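You operate a simulated robot arm through the tools that you are given. There is no shell and no other tool.

The job below is to be done with a simulated robot arm. You get a single attempt, and the scene is never put back.

TASK
Cold-start the green engine and leave it running at SLOW.
Fine: fuel lever open, choke on and switch on before the pull; choke back to RUN once it runs.

Only the result counts: the job must be done as asked and must still hold three seconds after the hand-in. Knocking over, shifting, dropping, spilling or breaking anything else fails it.

THE ROBOT
A 7-joint arm with a two-finger parallel gripper, fixed in place. Base frame: the origin is at the foot of the arm, x ahead of it, y to its left, z up. Units: mm, degrees, N and s.
With the tool pointing down near the work surface it reaches from about 120 to 640 mm from the base axis. Its first joint turns from -66.0 to 66.0 degrees. Payload 2.4 kg.
The TCP is the grasp point between the finger pads, 30 mm short of the fingertips. In the tool frame z runs along the fingers and y along their closing line. Largest opening 94 mm; finger width 28, thickness 10; the body of the gripper, 50 by 96 mm, starts 55 mm behind the TCP.
Orientation is that of the tool frame in the base frame, as a unit quaternion [x, y, z, w]. With the fingers straight down and closing along the base's y, the tool's x points along the base's -x, its y along +y and its z along -z.

THE INTERFACE
- The arm moves only by the tool drive_tool. Its argument "targets" is a list of rows, each a list of 6 numbers: the shift along the base's x, y, z in mm, then the turn, a rotation vector about the base's x, y, z in degrees. In form: [[tx, ty, tz, ax, ay, az], ...]. A call has 1 to 20 rows; each row is the pose to reach, as a shift and turn from the pose commanded when the call began. "grip" is the opening, from 0 (shut) to 1 (fully open), set as the call begins (left out, the last holds). A row lasts 0.2 s, in which the tool goes at most 50 mm and 8.6 degrees; a call with a longer step from one row to the next is refused whole, and so is a gripper value outside its range. A pose out of reach is approached as far as the arm can. The call stops where the force on the tool passes 50 N (or 10 N more than at its start, if that is more) or the arm is blocked; 0.2 s more then pass. The fingers move at their own pace (about 153 mm/s each) and stop on an object; they squeeze with about 37 N. The grip force told is the motor's: it shows also when the fingers shut on nothing. Time passes only in rows, and 0.2 s behind the last, so rows that repeat a pose let the fingers close. It gives the time, the measured TCP pose, the force on the tool (base axes), the opening and the grip force at its end, in the units of the frame above (readings bear some noise), with the torque about the TCP (base axes, N m) and any sound that the robot's microphone picked up, and new pictures: "show" is both (left out), scene, wrist or none.
- Cameras (640 x 400 px; columns grow to the right, rows downward): "scene" is fixed at [53, 496.9, 1433.5]; the picture's right is [-0.51, -0.86, 0.00], its down [-0.57, 0.34, -0.75] and it looks along [0.64, -0.38, -0.66] (base axes); focal length 325 px, centre (320, 200). "wrist" rides on the gripper at [76, 14, -102] in the tool frame; the picture's right is [-0.18, 0.98, 0.00], its down [-0.75, -0.14, -0.64] and it looks along [-0.63, -0.12, 0.77] (tool axes); focal length 243 px, centre (320, 200). There is no depth. A picture from a camera that has moved, and an enlarged one, comes with that camera's place and axes in the base frame and with its lens.
- close_up(camera, box): a new picture of the part [left, top, right, bottom] of that camera's present view, enlarged. The clock stands still meanwhile.
- close_job(): hands the job in; it is judged then, once.

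Nothing tells you positions but the pictures and the camera data. Unless the task says otherwise, let go and move clear before handing in.

The tools are called after "Request:" as name(argument=value, ...) on one line, values as JSON. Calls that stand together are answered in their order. drive_tool: Moves the arm, as the interface text tells. Its arguments: {"type":"object","properties":{"targets":{"type":"array","items":{"type":"array","items":{"type":"number"}}},"grip":{"type":"number"},"show":{"type":"string","enum":["both","scene","wrist","none"]}},"required":["targets"]} The other tools are called the same way: close_up (camera, box) takes an enlarged picture of a part of a camera's view; close_job () hands the job in.

At the start:

```text
time: 0.0
ee_pos: [390.5, 116.9, 968.6]
tcp_rot: [0.0, 1.0, -0.001, 0.0]
wrist_force: [-0.3, -0.9, -0.2]
moment: [0.01, 0.03, 0.03]
finger_gap: 93.7
grip_force: 0.0
```

scene: 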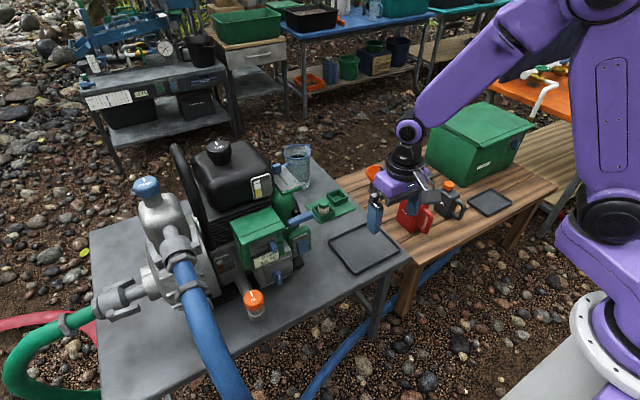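
wrist: 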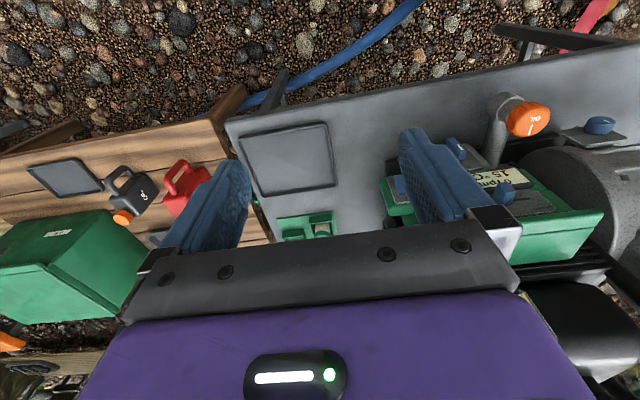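

I see a green-and-black engine with pump on a grey table, and I need to find its controls (fuel lever, choke, switch, throttle, pull handle). I'll take enlarged pictures first.

Request:
close_up(camera="scene", box=[220, 180, 340, 255])

Request:
close_up(camera="scene", box=[180, 220, 340, 320])

Request:
close_up(camera="scene", box=[160, 120, 400, 270])

Request:
close_up(camera="wrist", box=[370, 80, 640, 249])

```text
5.33 times, centred on (280, 218) of scene
camera zoom: at [53.0, 496.9, 1433.5], right [-0.51, -0.86, 0.0], down [-0.57, 0.34, -0.75], along [0.64, -0.38, -0.66], focal length 1732 px, centre (533, 107)
```

zoom: 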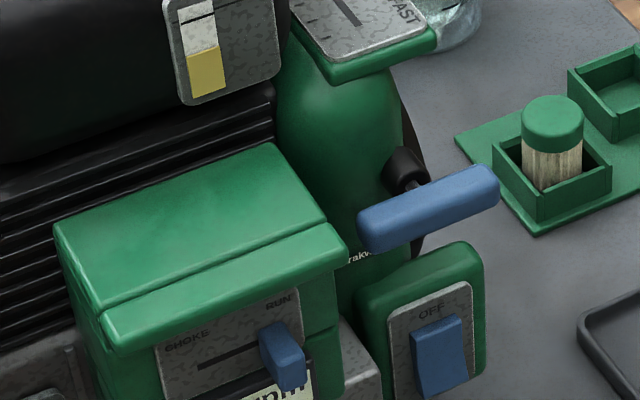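

```text
4.00 times, centred on (260, 270) of scene
camera zoom: at [53.0, 496.9, 1433.5], right [-0.51, -0.86, 0.0], down [-0.57, 0.34, -0.75], along [0.64, -0.38, -0.66], focal length 1299 px, centre (560, -80)
```

zoom: 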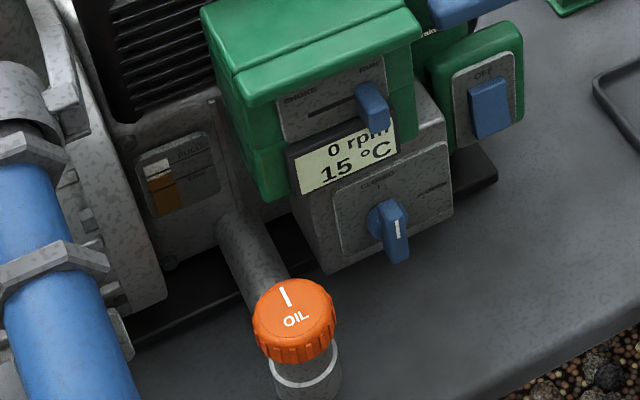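

```text
2.67 times, centred on (280, 195) of scene
camera zoom: at [53.0, 496.9, 1433.5], right [-0.51, -0.86, 0.0], down [-0.57, 0.34, -0.75], along [0.64, -0.38, -0.66], focal length 866 px, centre (427, 213)
```

zoom: 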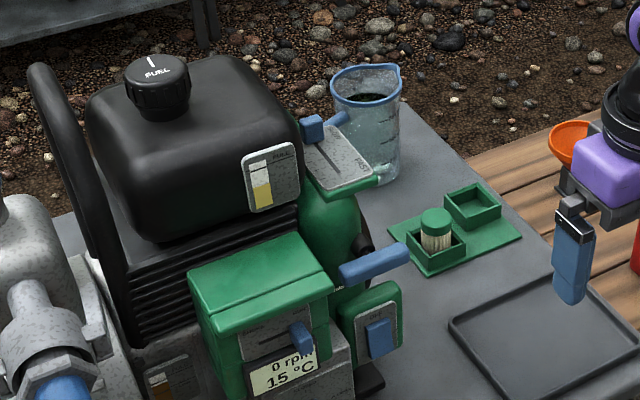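

```text
2.37 times, centred on (505, 164) of wrist
camera zoom: at [314.9, 131.1, 1069.8], right [0.18, 0.98, 0.0], down [0.75, -0.14, 0.64], along [0.63, -0.12, -0.77], focal length 574 px, centre (-118, 284)
```

zoom: 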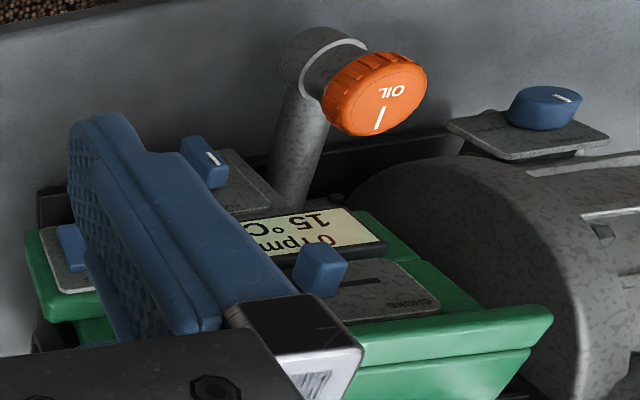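

I can see choke slide (now at RUN), fuel lever, rocker switch (OFF), starter handle and throttle plate on the engine. I'll zoom in on the labels and gauges before moving.

Request:
close_up(camera="scene", box=[260, 150, 324, 190])

Request:
close_up(camera="scene", box=[210, 245, 274, 285])

Request:
close_up(camera="scene", box=[245, 235, 309, 275])

Request:
close_up(camera="scene", box=[80, 150, 240, 250])

Request:
close_up(camera="wrist", box=[544, 80, 640, 140])

Request:
close_up(camera="wrist", box=[380, 120, 508, 200])

```text
10.00 times, centred on (292, 170) of scene
camera zoom: at [53.0, 496.9, 1433.5], right [-0.51, -0.86, 0.0], down [-0.57, 0.34, -0.75], along [0.64, -0.38, -0.66], focal length 3247 px, centre (600, 500)
```

zoom: 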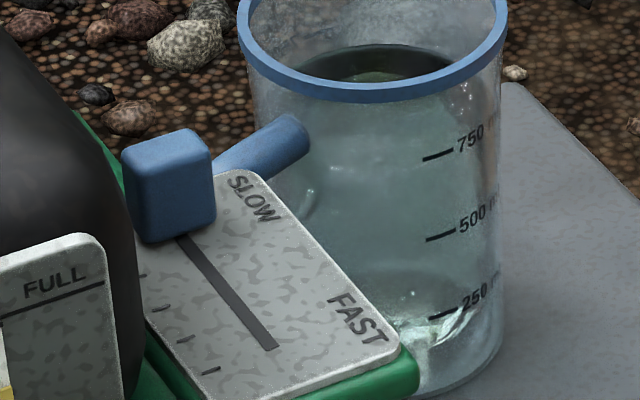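

```text
10.00 times, centred on (242, 265) of scene
camera zoom: at [53.0, 496.9, 1433.5], right [-0.51, -0.86, 0.0], down [-0.57, 0.34, -0.75], along [0.64, -0.38, -0.66], focal length 3247 px, centre (1100, -450)
```

zoom: 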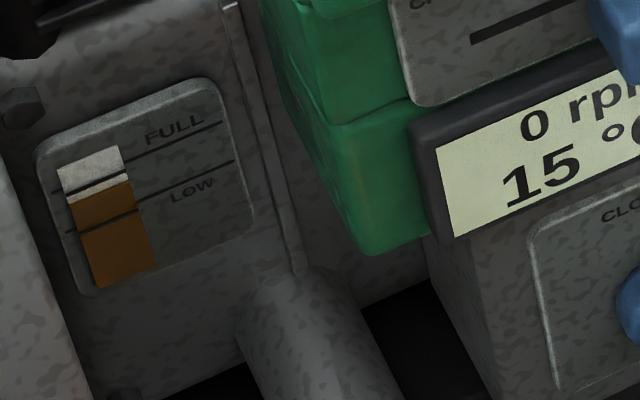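

```text
10.00 times, centred on (277, 255) of scene
camera zoom: at [53.0, 496.9, 1433.5], right [-0.51, -0.86, 0.0], down [-0.57, 0.34, -0.75], along [0.64, -0.38, -0.66], focal length 3247 px, centre (750, -350)
```

zoom: 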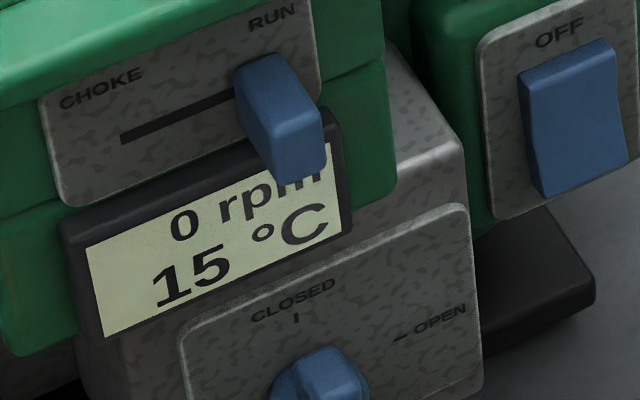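

```text
4.00 times, centred on (160, 200) of scene
camera zoom: at [53.0, 496.9, 1433.5], right [-0.51, -0.86, 0.0], down [-0.57, 0.34, -0.75], along [0.64, -0.38, -0.66], focal length 1299 px, centre (960, 200)
```

zoom: 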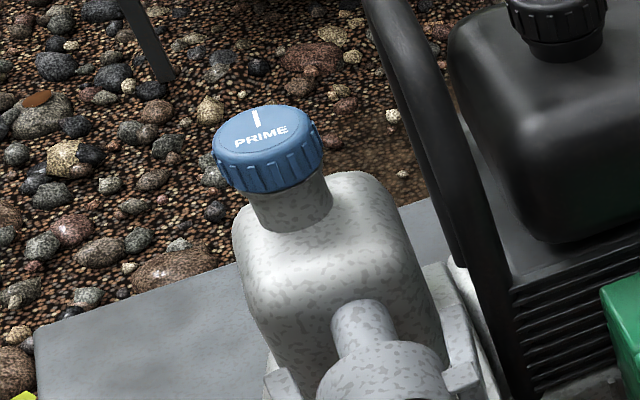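

```text
6.67 times, centred on (592, 110) of wrist
camera zoom: at [314.9, 131.1, 1069.8], right [0.18, 0.98, 0.0], down [0.75, -0.14, 0.64], along [0.63, -0.12, -0.77], focal length 1618 px, centre (-1493, 800)
```

zoom: 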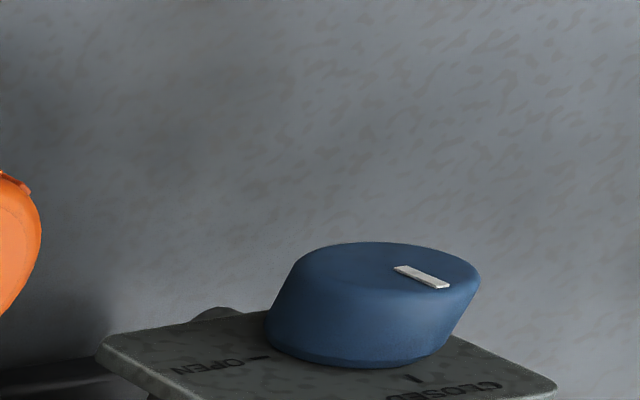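

```text
5.00 times, centred on (444, 160) of wrist
camera zoom: at [314.9, 131.1, 1069.8], right [0.18, 0.98, 0.0], down [0.75, -0.14, 0.64], along [0.63, -0.12, -0.77], focal length 1213 px, centre (-300, 400)
```

zoom: 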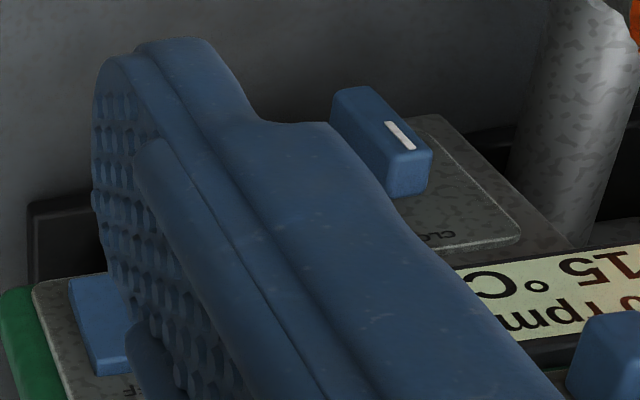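

Table top is about z=600; I estimate choke knob ≈(556,333,820), fuel lever ≈(563,331,679), rocker switch ≈(607,227,703), all facing the robot (-x). I'll move the wrist camera to see the engine front well.

Request:
drive_tool(targets=[[-15, 36, 20, 0, 0, 0], [-30, 72, 40, 0, 0, 0], [-45, 108, 60, 0, 0, 0], [-60, 143, 80, 0, 0, 0], [-60, 143, 80, 0, 0, 0]], grip=1)

```text
time: 1.2
ee_pos: [330.7, 259.6, 1048.4]
tcp_rot: [0.001, 1.0, 0.0, 0.0]
wrist_force: [-0.7, -0.1, 0.3]
moment: [0.01, -0.01, 0.01]
finger_gap: 93.9
grip_force: 0.0
camera wrist: at [254.9, 274.1, 1149.8], right [0.18, 0.98, 0.0], down [0.75, -0.14, 0.64], along [0.63, -0.12, -0.77], focal length 243 px, centre (320, 200)
```

scene: 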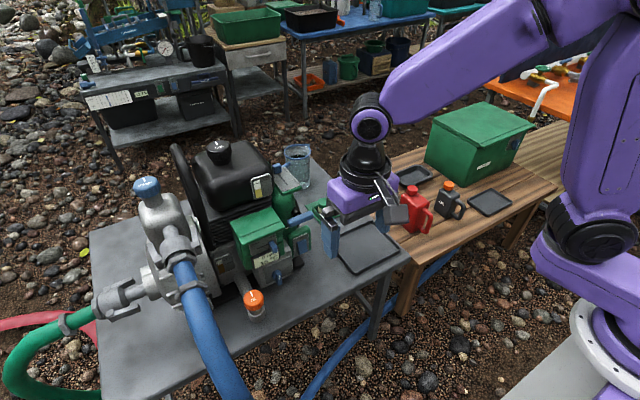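
wrist: 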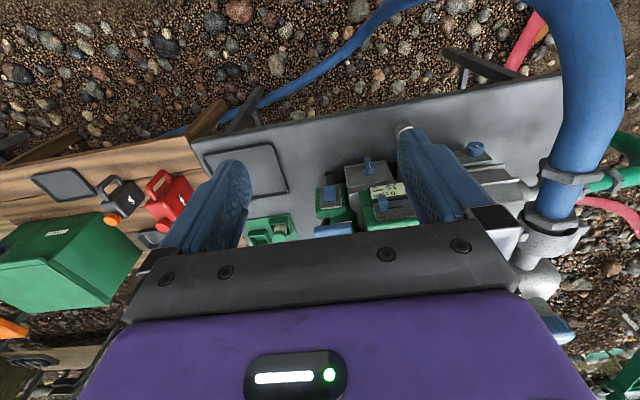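

Request:
close_up(camera="wrist", box=[290, 140, 450, 240])

Request:
close_up(camera="wrist", box=[304, 170, 368, 210])

```text
4.00 times, centred on (370, 190) of wrist
camera zoom: at [254.9, 274.1, 1149.8], right [0.18, 0.98, 0.0], down [0.75, -0.14, 0.64], along [0.63, -0.12, -0.77], focal length 970 px, centre (120, 240)
```

zoom: 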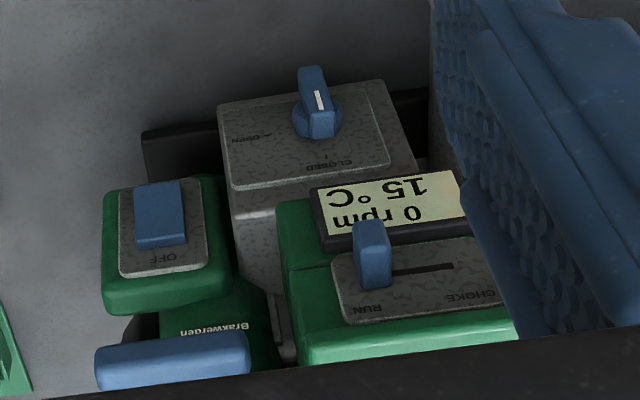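

```text
10.00 times, centred on (336, 190) of wrist
camera zoom: at [254.9, 274.1, 1149.8], right [0.18, 0.98, 0.0], down [0.75, -0.14, 0.64], along [0.63, -0.12, -0.77], focal length 2426 px, centre (160, 300)
```

zoom: 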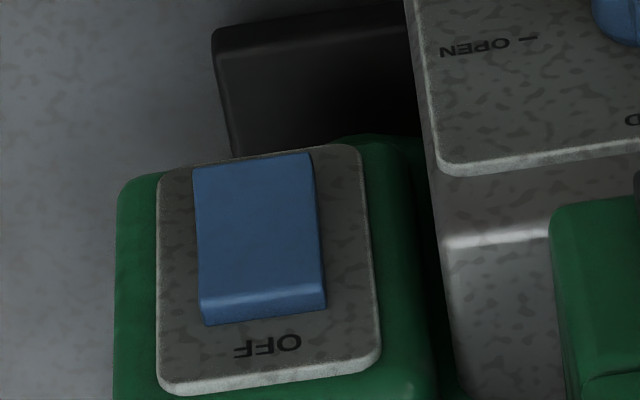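

The starter T-handle is a horizontal bar around (592,235,836), about 72 mm long along y, likely pulled toward -x. I'll tilt the tool and lower it to get a frontal view of the controls.

Request:
drive_tool(targets=[[4, 3, -39, 0, -8, 0], [8, 6, -78, 0, -16, 0], [13, 9, -118, 0, -24, 0], [18, 12, -157, 0, -32, 0], [23, 16, -197, 0, -40, 0], [23, 16, -197, 0, -40, 0]], grip=1)

```text
time: 2.6
ee_pos: [354.4, 274.2, 851.4]
tcp_rot: [0.001, 0.94, 0.001, 0.342]
wrist_force: [-0.3, -0.5, -1.3]
moment: [0.01, -0.02, 0.0]
finger_gap: 94.0
grip_force: 0.0
camera wrist: at [230.1, 289.7, 879.7], right [0.14, 0.98, 0.12], down [0.16, -0.14, 0.98], along [0.98, -0.12, -0.18], focal length 243 px, centre (320, 200)
```

scene: 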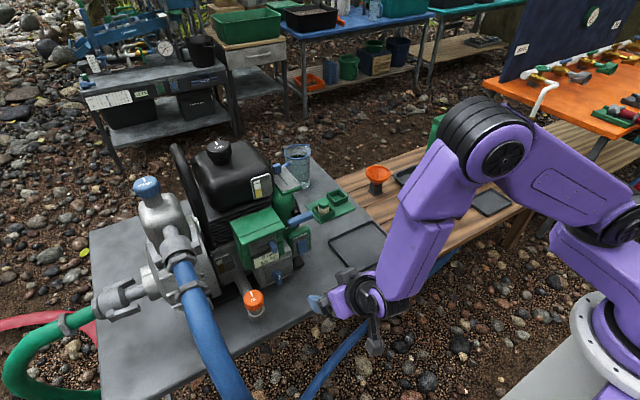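
wrist: 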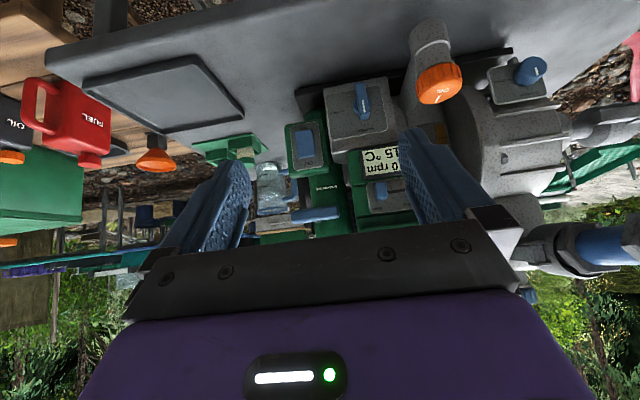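

Request:
close_up(camera="wrist", box=[250, 70, 442, 190])

Request:
close_up(camera="wrist", box=[240, 150, 368, 230])

Request:
close_up(camera="wrist", box=[280, 100, 344, 140])

Request:
close_up(camera="wrist", box=[340, 140, 436, 200])

```text
3.33 times, centred on (346, 130) of wrist
camera zoom: at [230.1, 289.7, 879.7], right [0.14, 0.98, 0.12], down [0.16, -0.14, 0.98], along [0.98, -0.12, -0.18], focal length 809 px, centre (233, 433)
```

zoom: 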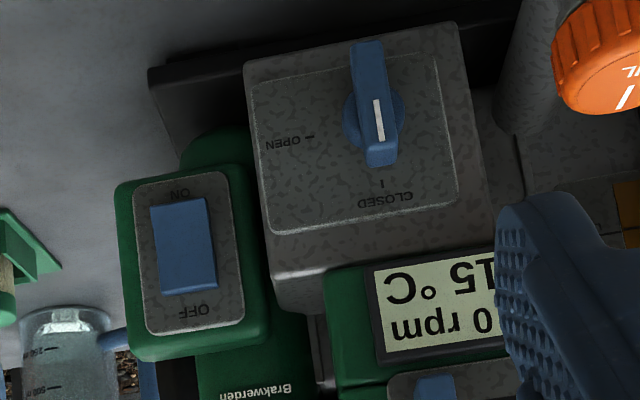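

```text
5.00 times, centred on (304, 190) of wrist
camera zoom: at [230.1, 289.7, 879.7], right [0.14, 0.98, 0.12], down [0.16, -0.14, 0.98], along [0.98, -0.12, -0.18], focal length 1213 px, centre (400, 250)
```

zoom: 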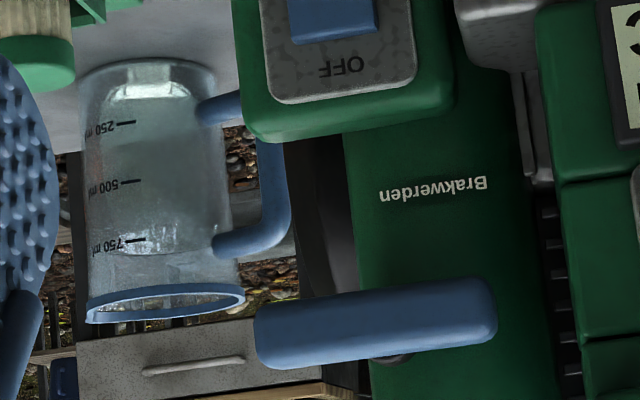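

```text
10.00 times, centred on (312, 120) of wrist
camera zoom: at [230.1, 289.7, 879.7], right [0.14, 0.98, 0.12], down [0.16, -0.14, 0.98], along [0.98, -0.12, -0.18], focal length 2426 px, centre (400, 1000)
```

zoom: 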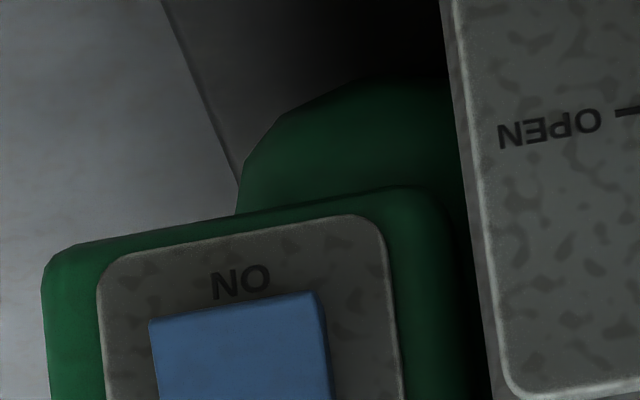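

```text
6.67 times, centred on (388, 170) of wrist
camera zoom: at [230.1, 289.7, 879.7], right [0.14, 0.98, 0.12], down [0.16, -0.14, 0.98], along [0.98, -0.12, -0.18], focal length 1618 px, centre (-133, 400)
```

zoom: 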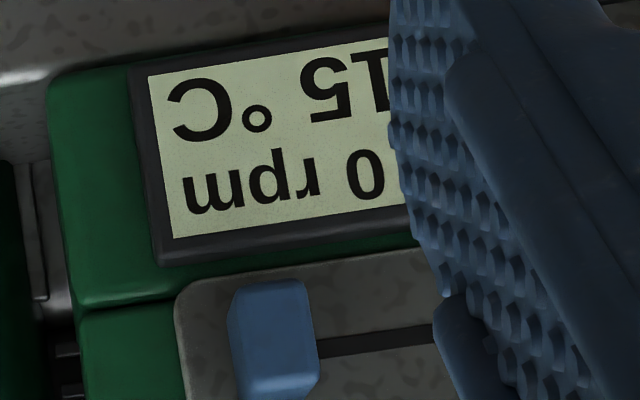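

Frontal view is clear: fuel lever is a bar knob on a vertical plate (axis ≈ x574, y328, z685, tick CLOSED up / OPEN to -y), rocker centre ≈(598,232,720) with ON at the bottom, choke knob ≈(551,332,820), handle ≈(591,235,834). Next I straddle the fuel lever from in front with partly open fingers.

Request:
drive_tool(targets=[[31, 10, -25, 0, 0, 0], [62, 20, -50, 0, 0, 0], [94, 31, -75, 0, 0, 0], [125, 42, -100, 0, 0, 0], [152, 52, -124, 0, 0, 0], [152, 52, -124, 0, 0, 0]], grip=0.45)

```text
time: 4.0
ee_pos: [505.4, 328.2, 727.5]
tcp_rot: [0.001, 0.94, -0.001, 0.342]
wrist_force: [-0.5, -0.9, 0.0]
moment: [0.03, 0.02, 0.01]
finger_gap: 42.2
grip_force: 0.0
camera wrist: at [381.1, 342.8, 756.6], right [0.14, 0.98, 0.12], down [0.16, -0.14, 0.98], along [0.98, -0.12, -0.18], focal length 243 px, centre (320, 200)
```

scene: 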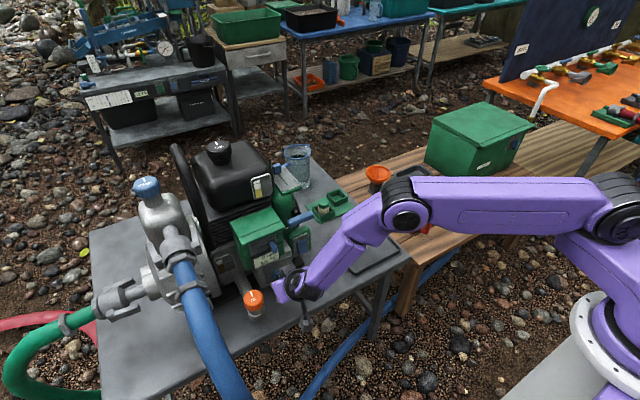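
wrist: 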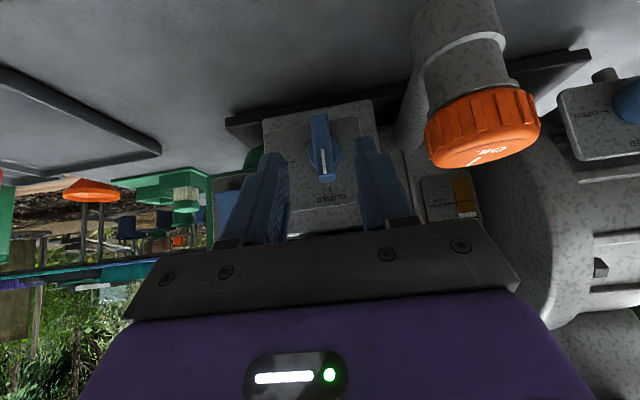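

Request:
close_up(camera="wrist", box=[210, 90, 434, 230])

Request:
close_up(camera="scene", box=[220, 220, 348, 300])

```text
2.86 times, centred on (322, 160) of wrist
camera zoom: at [381.1, 342.8, 756.6], right [0.14, 0.98, 0.12], down [0.16, -0.14, 0.98], along [0.98, -0.12, -0.18], focal length 693 px, centre (314, 314)
```

zoom: 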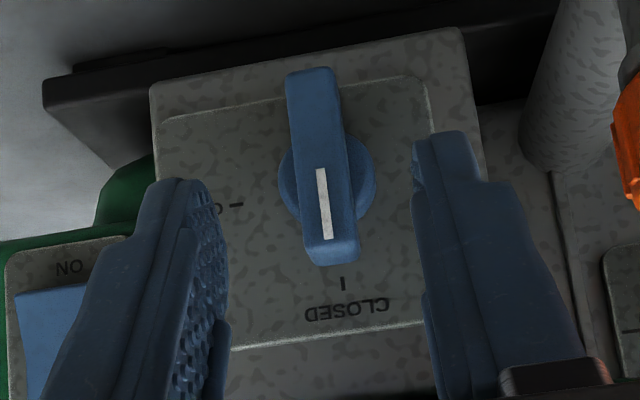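

```text
5.00 times, centred on (284, 260) of scene
camera zoom: at [53.0, 496.9, 1433.5], right [-0.51, -0.86, 0.0], down [-0.57, 0.34, -0.75], along [0.64, -0.38, -0.66], focal length 1624 px, centre (500, -100)
```

zoom: 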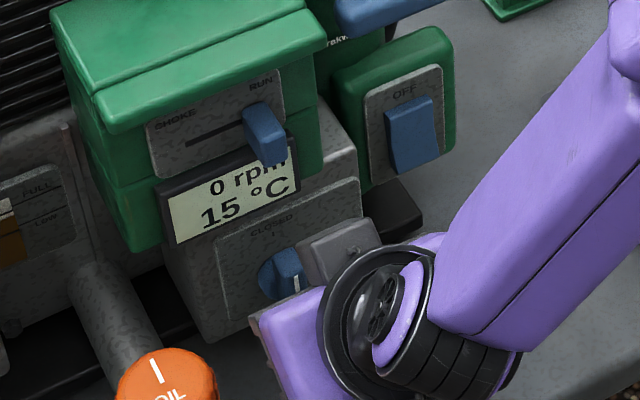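

Request:
drive_tool(targets=[[16, 0, -4, 0, 0, 0], [31, 1, -8, 0, 0, 0], [31, 1, -8, 0, 0, 0]], grip=0.45, show="wrist")

Request:
close_up(camera="wrist", box=[210, 90, 434, 230])

```text
time: 4.8
ee_pos: [536.3, 328.0, 720.5]
tcp_rot: [0.0, 0.94, 0.001, 0.342]
wrist_force: [0.3, 0.4, 0.4]
moment: [0.01, 0.01, 0.01]
finger_gap: 42.3
grip_force: 0.0
camera wrist: at [412.5, 342.9, 748.0], right [0.14, 0.98, 0.12], down [0.16, -0.14, 0.98], along [0.98, -0.12, -0.18], focal length 243 px, centre (320, 200)
```

wrist: 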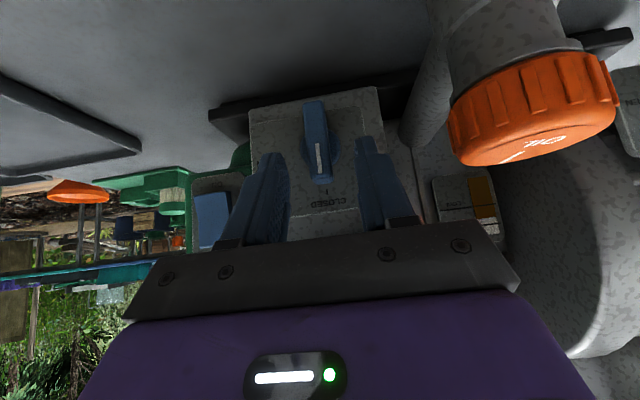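

```text
2.86 times, centred on (322, 160) of wrist
camera zoom: at [412.5, 342.9, 748.0], right [0.14, 0.98, 0.12], down [0.16, -0.14, 0.98], along [0.98, -0.12, -0.18], focal length 693 px, centre (314, 314)
```

zoom: 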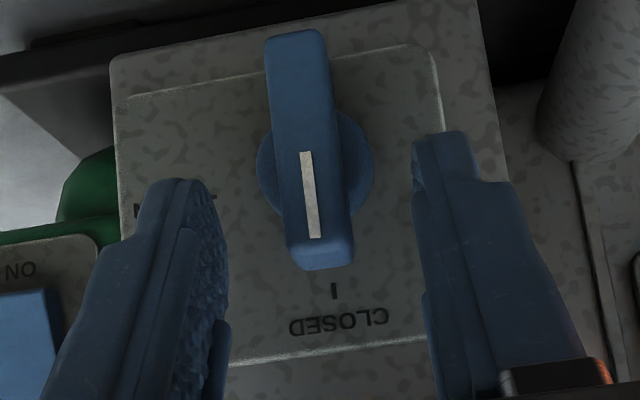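

The lever sits between the fingers; I now push its upper end toward -y with the +y finger.

Request:
drive_tool(targets=[[0, -8, 0, 0, 0, 0], [0, -13, 0, 0, 0, 0], [0, -18, 1, 0, 0, 0], [0, -23, 1, 0, 0, 0], [0, -28, 0, 0, 0, 0]], grip=0.45, show="wrist")

Request:
close_up(camera="wrist", box=[210, 90, 434, 230])

```text
time: 6.0
ee_pos: [535.4, 303.3, 720.9]
tcp_rot: [-0.003, 0.939, 0.004, 0.344]
wrist_force: [-6.7, 10.8, 11.0]
moment: [0.68, -0.19, 0.19]
finger_gap: 48.8
grip_force: 6.0
camera wrist: at [411.6, 318.4, 749.3], right [0.13, 0.98, 0.12], down [0.16, -0.14, 0.98], along [0.98, -0.11, -0.18], focal length 243 px, centre (320, 200)
```

wrist: 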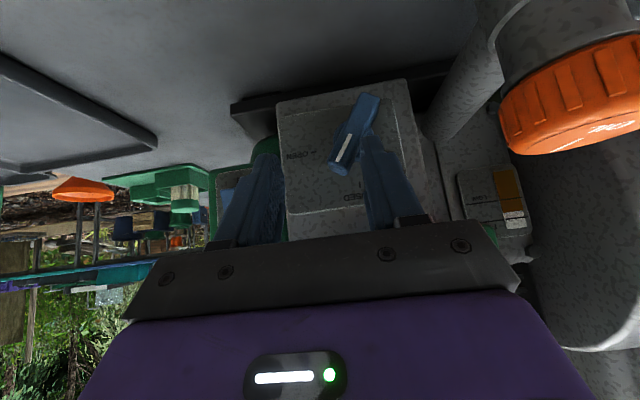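

```text
2.86 times, centred on (322, 160) of wrist
camera zoom: at [411.6, 318.4, 749.3], right [0.13, 0.98, 0.12], down [0.16, -0.14, 0.98], along [0.98, -0.11, -0.18], focal length 693 px, centre (314, 314)
```

zoom: 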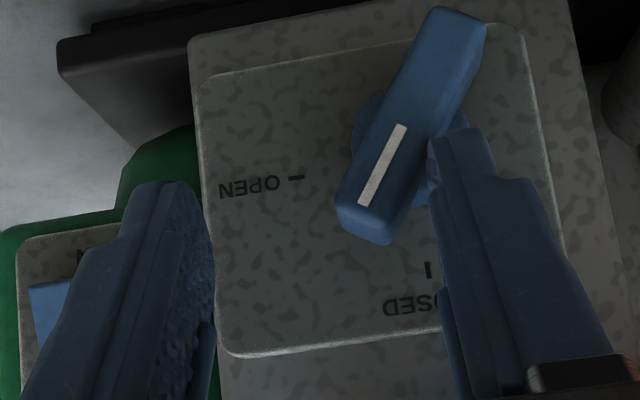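

Request:
drive_tool(targets=[[0, 0, 4, 0, 0, 0], [0, -5, 5, 0, 0, 0], [0, -9, 4, 0, 0, 0], [0, -12, 2, 0, 0, 0], [0, -14, -1, 0, 0, 0], [0, -15, -4, 0, 0, 0]], grip=0.45, show="wrist")

Request:
close_up(camera="wrist", box=[210, 90, 434, 230])

```text
time: 7.4
ee_pos: [538.3, 287.4, 718.1]
tcp_rot: [0.0, 0.938, 0.002, 0.346]
wrist_force: [-17.9, -8.0, 35.3]
moment: [0.86, 0.02, 0.09]
finger_gap: 37.7
grip_force: 0.0
camera wrist: at [413.4, 302.2, 746.7], right [0.14, 0.98, 0.12], down [0.16, -0.15, 0.98], along [0.98, -0.12, -0.18], focal length 243 px, centre (320, 200)
```

wrist: 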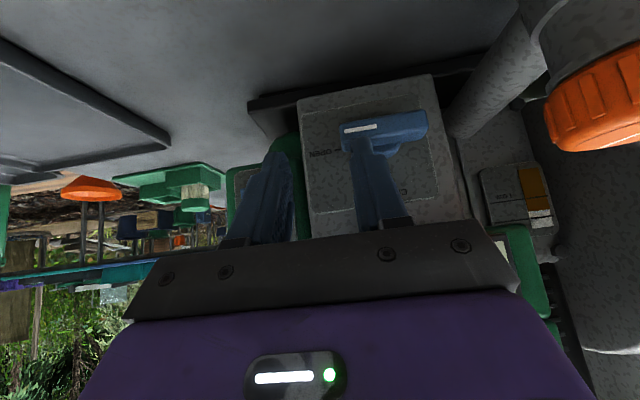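

```text
2.86 times, centred on (322, 160) of wrist
camera zoom: at [413.4, 302.2, 746.7], right [0.14, 0.98, 0.12], down [0.16, -0.15, 0.98], along [0.98, -0.12, -0.18], focal length 693 px, centre (314, 314)
```

zoom: 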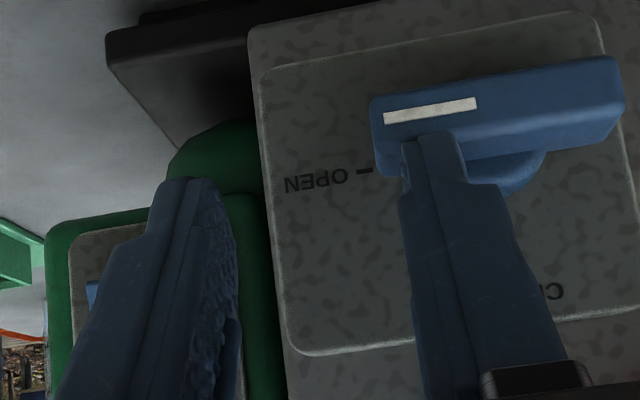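

The lever is horizontal, pointing at OPEN. I back away, close the fingers, and go to the -y side of the choke knob.

Request:
drive_tool(targets=[[-3, 0, 7, 0, 0, 0], [-38, 0, 20, 0, 0, 0], [-58, 10, 60, 0, 0, 0], [-60, 20, 100, 0, 0, 0], [-36, 22, 119, 0, 0, 0], [-36, 22, 119, 0, 0, 0]], grip=0)

Request:
close_up(camera="wrist", box=[210, 90, 434, 230])

Request:
close_up(camera="scene", box=[220, 200, 348, 280])

```text
time: 8.8
ee_pos: [501.4, 306.8, 834.1]
tcp_rot: [0.0, 0.94, 0.0, 0.342]
wrist_force: [-0.4, 0.5, 0.8]
moment: [0.01, 0.01, -0.01]
finger_gap: 0.0
grip_force: 32.7
camera wrist: at [376.8, 322.2, 863.2], right [0.14, 0.98, 0.12], down [0.16, -0.14, 0.98], along [0.98, -0.12, -0.18], focal length 243 px, centre (320, 200)
```

scene: 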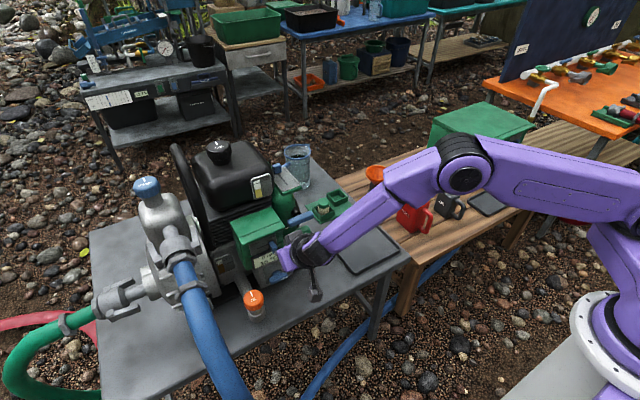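
wrist: 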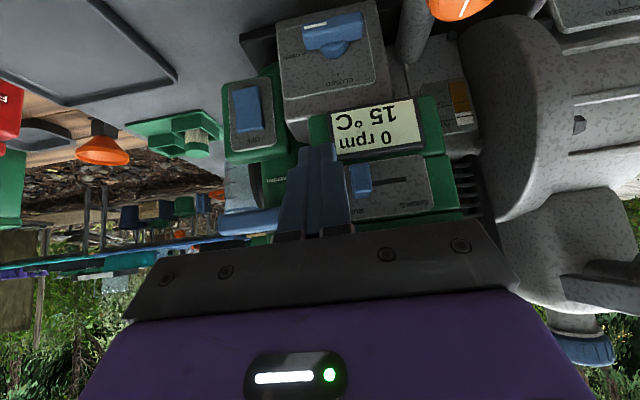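

```text
2.86 times, centred on (322, 160) of wrist
camera zoom: at [376.8, 322.2, 863.2], right [0.14, 0.98, 0.12], down [0.16, -0.14, 0.98], along [0.98, -0.12, -0.18], focal length 693 px, centre (314, 314)
```

zoom: 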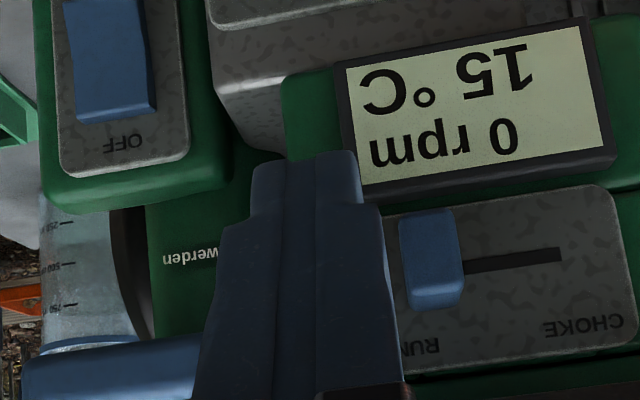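

```text
5.00 times, centred on (284, 240) of scene
camera zoom: at [53.0, 496.9, 1433.5], right [-0.51, -0.86, 0.0], down [-0.57, 0.34, -0.75], along [0.64, -0.38, -0.66], focal length 1624 px, centre (500, 0)
```

zoom: 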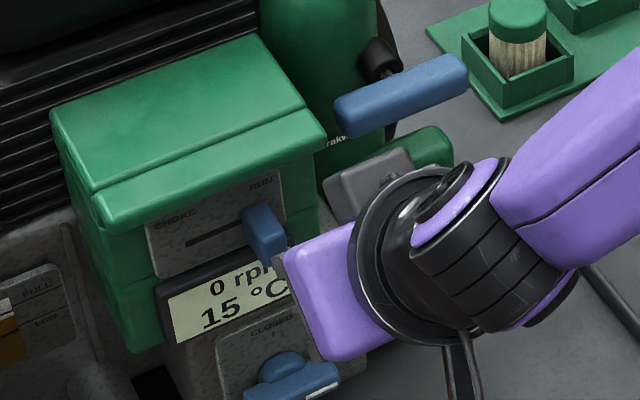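

Fuel lever now points to OPEN. Closed fingers are just on the -y side of the choke knob; I move in and push it toward CHOKE (+y).

Request:
drive_tool(targets=[[14, 0, 0, 0, 0, 0], [28, 0, 0, 0, 0, 0], [28, 6, 0, 0, 0, 0], [28, 12, 0, 0, 0, 0], [28, 18, 0, 0, 0, 0], [28, 24, 0, 0, 0, 0], [28, 30, 0, 0, 0, 0]], grip=0, show="wrist")

Request:
close_up(camera="wrist", box=[210, 90, 434, 230])

```text
time: 10.4
ee_pos: [528.4, 338.6, 832.3]
tcp_rot: [0.0, 0.94, 0.001, 0.342]
wrist_force: [-0.6, 0.0, -0.2]
moment: [-0.01, -0.03, 0.01]
finger_gap: 0.2
grip_force: 32.9
camera wrist: at [404.9, 352.7, 862.8], right [0.14, 0.98, 0.12], down [0.16, -0.14, 0.98], along [0.98, -0.12, -0.18], focal length 243 px, centre (320, 200)
```

wrist: 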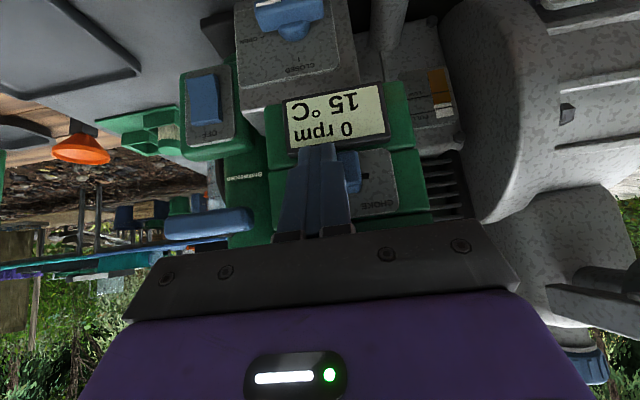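

```text
2.86 times, centred on (322, 160) of wrist
camera zoom: at [404.9, 352.7, 862.8], right [0.14, 0.98, 0.12], down [0.16, -0.14, 0.98], along [0.98, -0.12, -0.18], focal length 693 px, centre (314, 314)
```

zoom: 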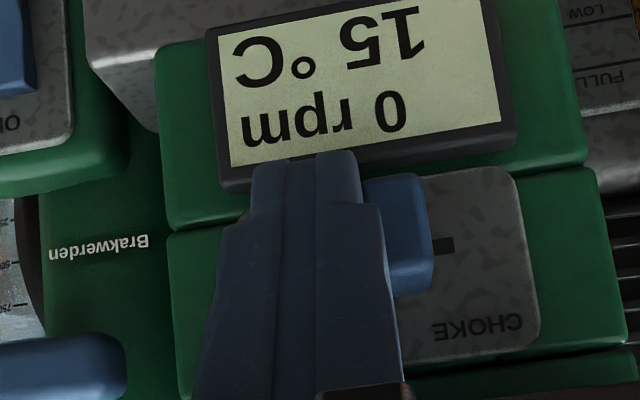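

Request:
drive_tool(targets=[[0, 3, 0, 0, 0, 0], [0, 6, 0, 0, 0, 0], [0, 8, 0, 0, 0, 0], [0, 10, 0, 0, 0, 0]], grip=0, show="wrist")

Request:
close_up(camera="wrist", box=[210, 90, 434, 230])

```text
time: 11.4
ee_pos: [530.0, 347.5, 834.4]
tcp_rot: [0.0, 0.94, 0.0, 0.342]
wrist_force: [0.2, -0.4, 0.0]
moment: [-0.03, -0.01, 0.01]
finger_gap: 0.0
grip_force: 32.9
camera wrist: at [405.3, 362.2, 862.9], right [0.14, 0.98, 0.12], down [0.16, -0.14, 0.98], along [0.98, -0.12, -0.18], focal length 243 px, centre (320, 200)
```

wrist: 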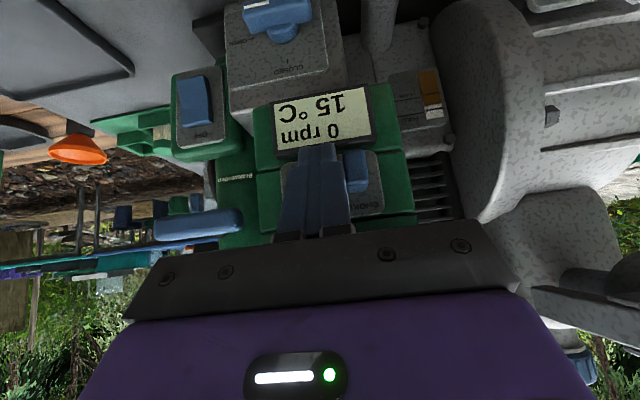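

```text
2.86 times, centred on (322, 160) of wrist
camera zoom: at [405.3, 362.2, 862.9], right [0.14, 0.98, 0.12], down [0.16, -0.14, 0.98], along [0.98, -0.12, -0.18], focal length 693 px, centre (314, 314)
```

zoom: 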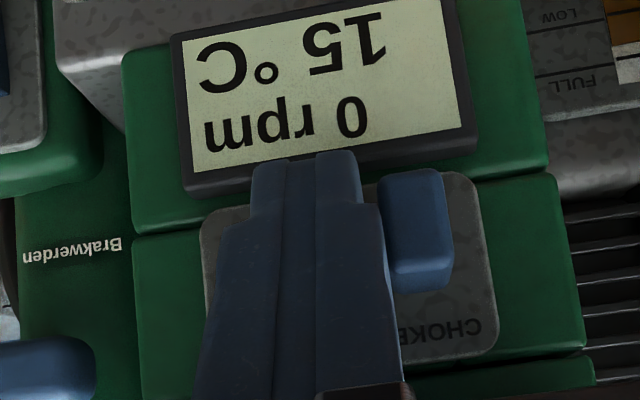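

The choke snapped into the CHOKE position (knob at the slot end, detent). Next I move in front of the rocker switch to press its lower (ON) half.

Request:
drive_tool(targets=[[-40, 0, 0, 0, 0, 0], [-50, -30, -30, 0, 0, 0], [-50, -60, -60, 0, 0, 0], [-45, -90, -85, 0, 0, 0], [-25, -115, -110, 0, 0, 0], [-25, -115, -110, 0, 0, 0]], grip=0)

Request:
close_up(camera="wrist", box=[210, 90, 434, 230])

Request:
close_up(camera="scene", box=[220, 200, 348, 280])

```text
time: 12.8
ee_pos: [503.4, 231.4, 724.8]
tcp_rot: [0.001, 0.94, 0.0, 0.342]
wrist_force: [-0.1, 0.6, 0.1]
moment: [0.02, 0.0, -0.02]
finger_gap: 0.0
grip_force: 33.3
camera wrist: at [379.2, 246.1, 752.5], right [0.14, 0.98, 0.12], down [0.16, -0.14, 0.98], along [0.98, -0.12, -0.18], focal length 243 px, centre (320, 200)
```

scene: 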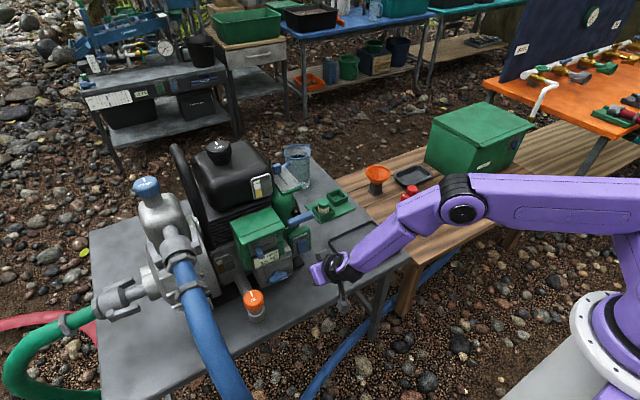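
wrist: 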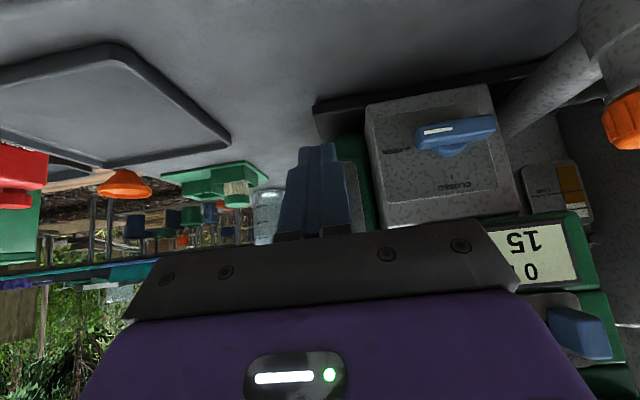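

```text
2.86 times, centred on (322, 160) of wrist
camera zoom: at [379.2, 246.1, 752.5], right [0.14, 0.98, 0.12], down [0.16, -0.14, 0.98], along [0.98, -0.12, -0.18], focal length 693 px, centre (314, 314)
```

zoom: 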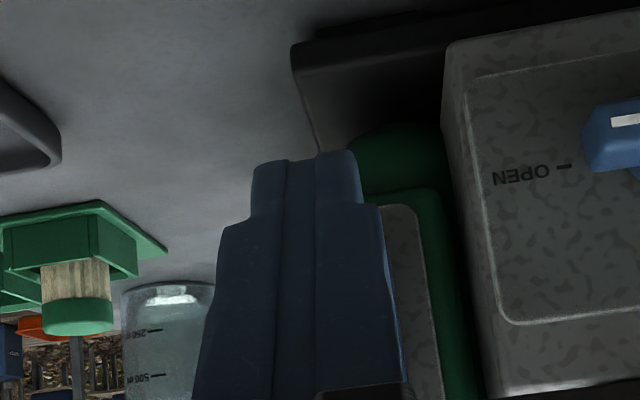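

```text
5.00 times, centred on (284, 240) of scene
camera zoom: at [53.0, 496.8, 1433.5], right [-0.51, -0.86, 0.0], down [-0.57, 0.34, -0.75], along [0.64, -0.38, -0.66], focal length 1624 px, centre (500, 0)
```

zoom: 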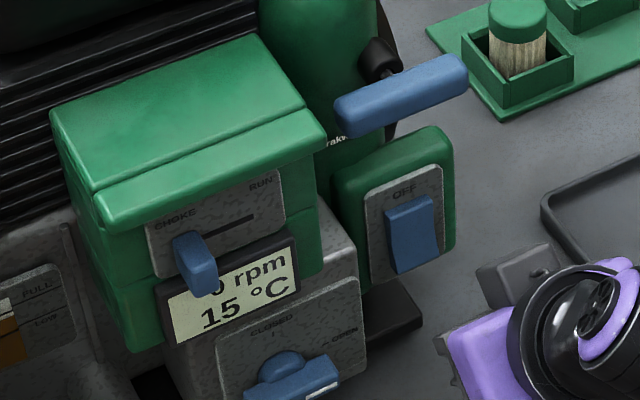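

Request:
drive_tool(targets=[[25, 0, -4, 0, 0, 0], [44, 0, -5, 0, 0, 0], [49, 0, -5, 0, 0, 0], [53, 0, -5, 0, 0, 0], [57, 0, -5, 0, 0, 0], [60, 0, -5, 0, 0, 0]], grip=0)

Request:
close_up(camera="scene", box=[220, 200, 348, 280])

Request:
close_up(camera="wrist", box=[210, 90, 434, 230])

```text
time: 14.2
ee_pos: [563.7, 232.2, 719.0]
tcp_rot: [0.0, 0.94, 0.0, 0.342]
wrist_force: [-2.5, -0.3, 0.6]
moment: [0.0, 0.01, -0.03]
finger_gap: 0.0
grip_force: 32.5
camera wrist: at [439.7, 247.2, 748.0], right [0.14, 0.98, 0.12], down [0.16, -0.14, 0.98], along [0.98, -0.12, -0.18], focal length 243 px, centre (320, 200)
```

scene: 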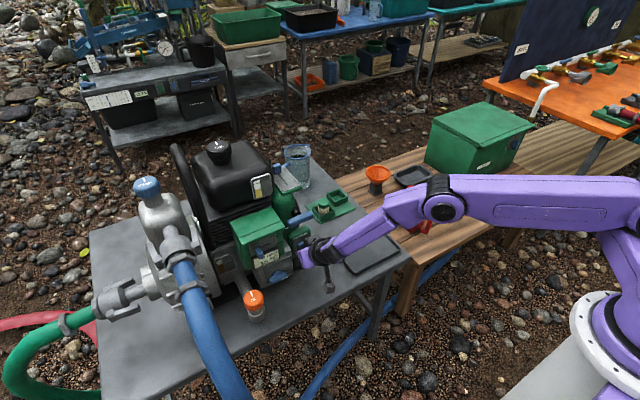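
wrist: 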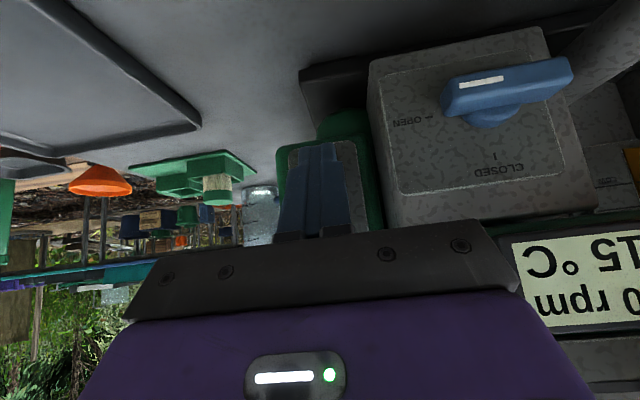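

```text
5.00 times, centred on (284, 240) of scene
camera zoom: at [52.9, 496.8, 1433.5], right [-0.51, -0.86, 0.0], down [-0.57, 0.34, -0.75], along [0.64, -0.38, -0.66], focal length 1624 px, centre (500, 0)
```

zoom: 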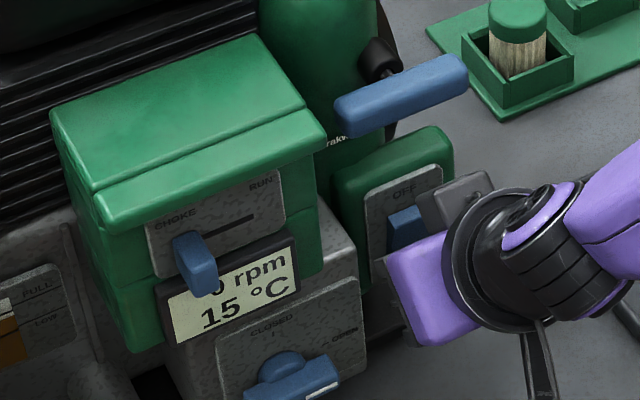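

```text
2.86 times, centred on (322, 160) of wrist
camera zoom: at [439.7, 247.2, 748.0], right [0.14, 0.98, 0.12], down [0.16, -0.14, 0.98], along [0.98, -0.12, -0.18], focal length 693 px, centre (314, 314)
```

zoom: 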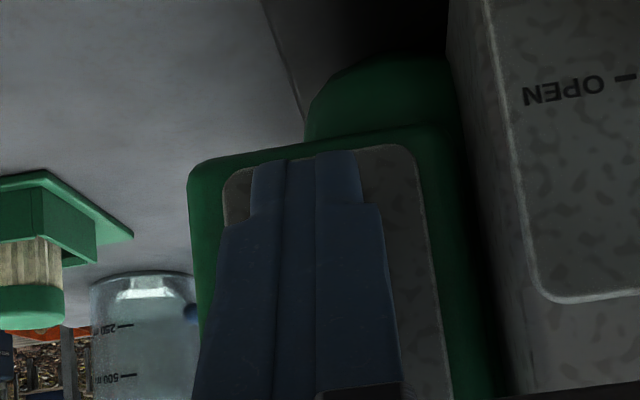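

Request:
drive_tool(targets=[[2, 0, 0, 0, 0, 0], [4, 0, 0, 0, 0, 0], [6, 0, 0, 0, 0, 0]], grip=0, show="none")

```text
time: 15.1
ee_pos: [564.7, 234.7, 714.9]
tcp_rot: [-0.004, 0.941, 0.0, 0.338]
wrist_force: [-5.4, 0.0, 0.3]
moment: [-0.01, 0.01, -0.04]
finger_gap: 0.0
grip_force: 32.7
stopped in row 3: the force on the tool passed its limit at 51 N (the readings are from after the stop); the commanded pose is now the measured one
```

It pressed fully against the stop; I back off to see the switch state.

Request:
drive_tool(targets=[[-30, 0, 5, 0, 0, 0], [-70, 0, 20, 0, 0, 0], [-110, 10, 40, 0, 0, 0], [-130, 30, 70, 0, 0, 0]], grip=1)

Request:
close_up(camera="scene", box=[220, 200, 348, 280])

Request:
close_up(camera="wrist", box=[210, 90, 434, 230])

```text
time: 16.1
ee_pos: [436.6, 263.8, 783.9]
tcp_rot: [-0.002, 0.941, -0.001, 0.338]
wrist_force: [-0.4, 0.1, 0.2]
moment: [-0.04, -0.02, 0.0]
finger_gap: 93.7
grip_force: 0.1
camera wrist: at [312.6, 278.4, 815.2], right [0.14, 0.98, 0.11], down [0.17, -0.14, 0.98], along [0.98, -0.12, -0.19], focal length 243 px, centre (320, 200)
```

scene: 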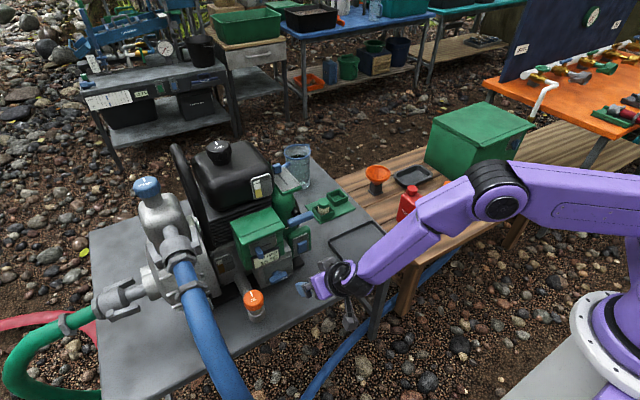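
wrist: 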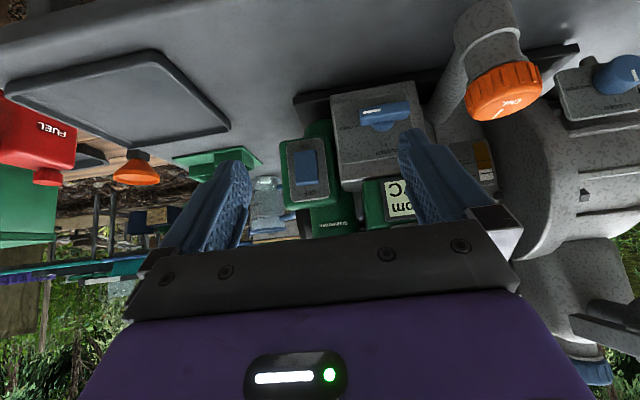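

```text
5.00 times, centred on (284, 240) of scene
camera zoom: at [53.0, 496.8, 1433.5], right [-0.51, -0.86, 0.0], down [-0.57, 0.34, -0.75], along [0.64, -0.38, -0.66], focal length 1624 px, centre (500, 0)
```

zoom: 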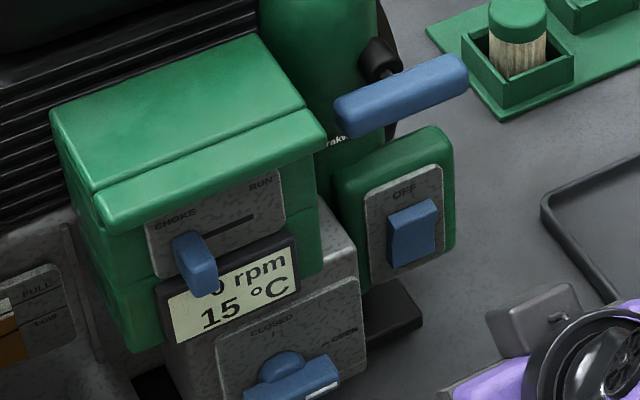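

```text
2.86 times, centred on (322, 160) of wrist
camera zoom: at [312.6, 278.4, 815.2], right [0.14, 0.98, 0.11], down [0.17, -0.14, 0.98], along [0.98, -0.12, -0.19], focal length 693 px, centre (314, 314)
```

zoom: 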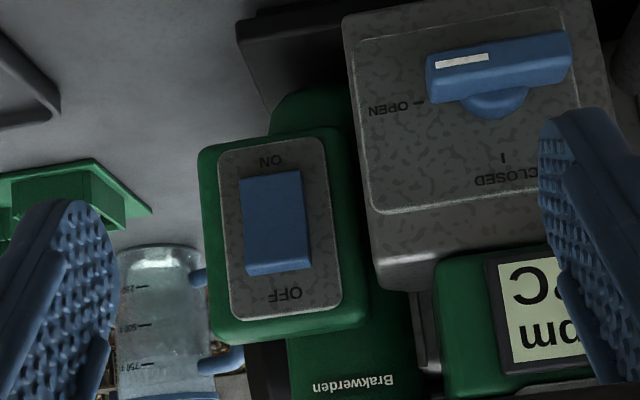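

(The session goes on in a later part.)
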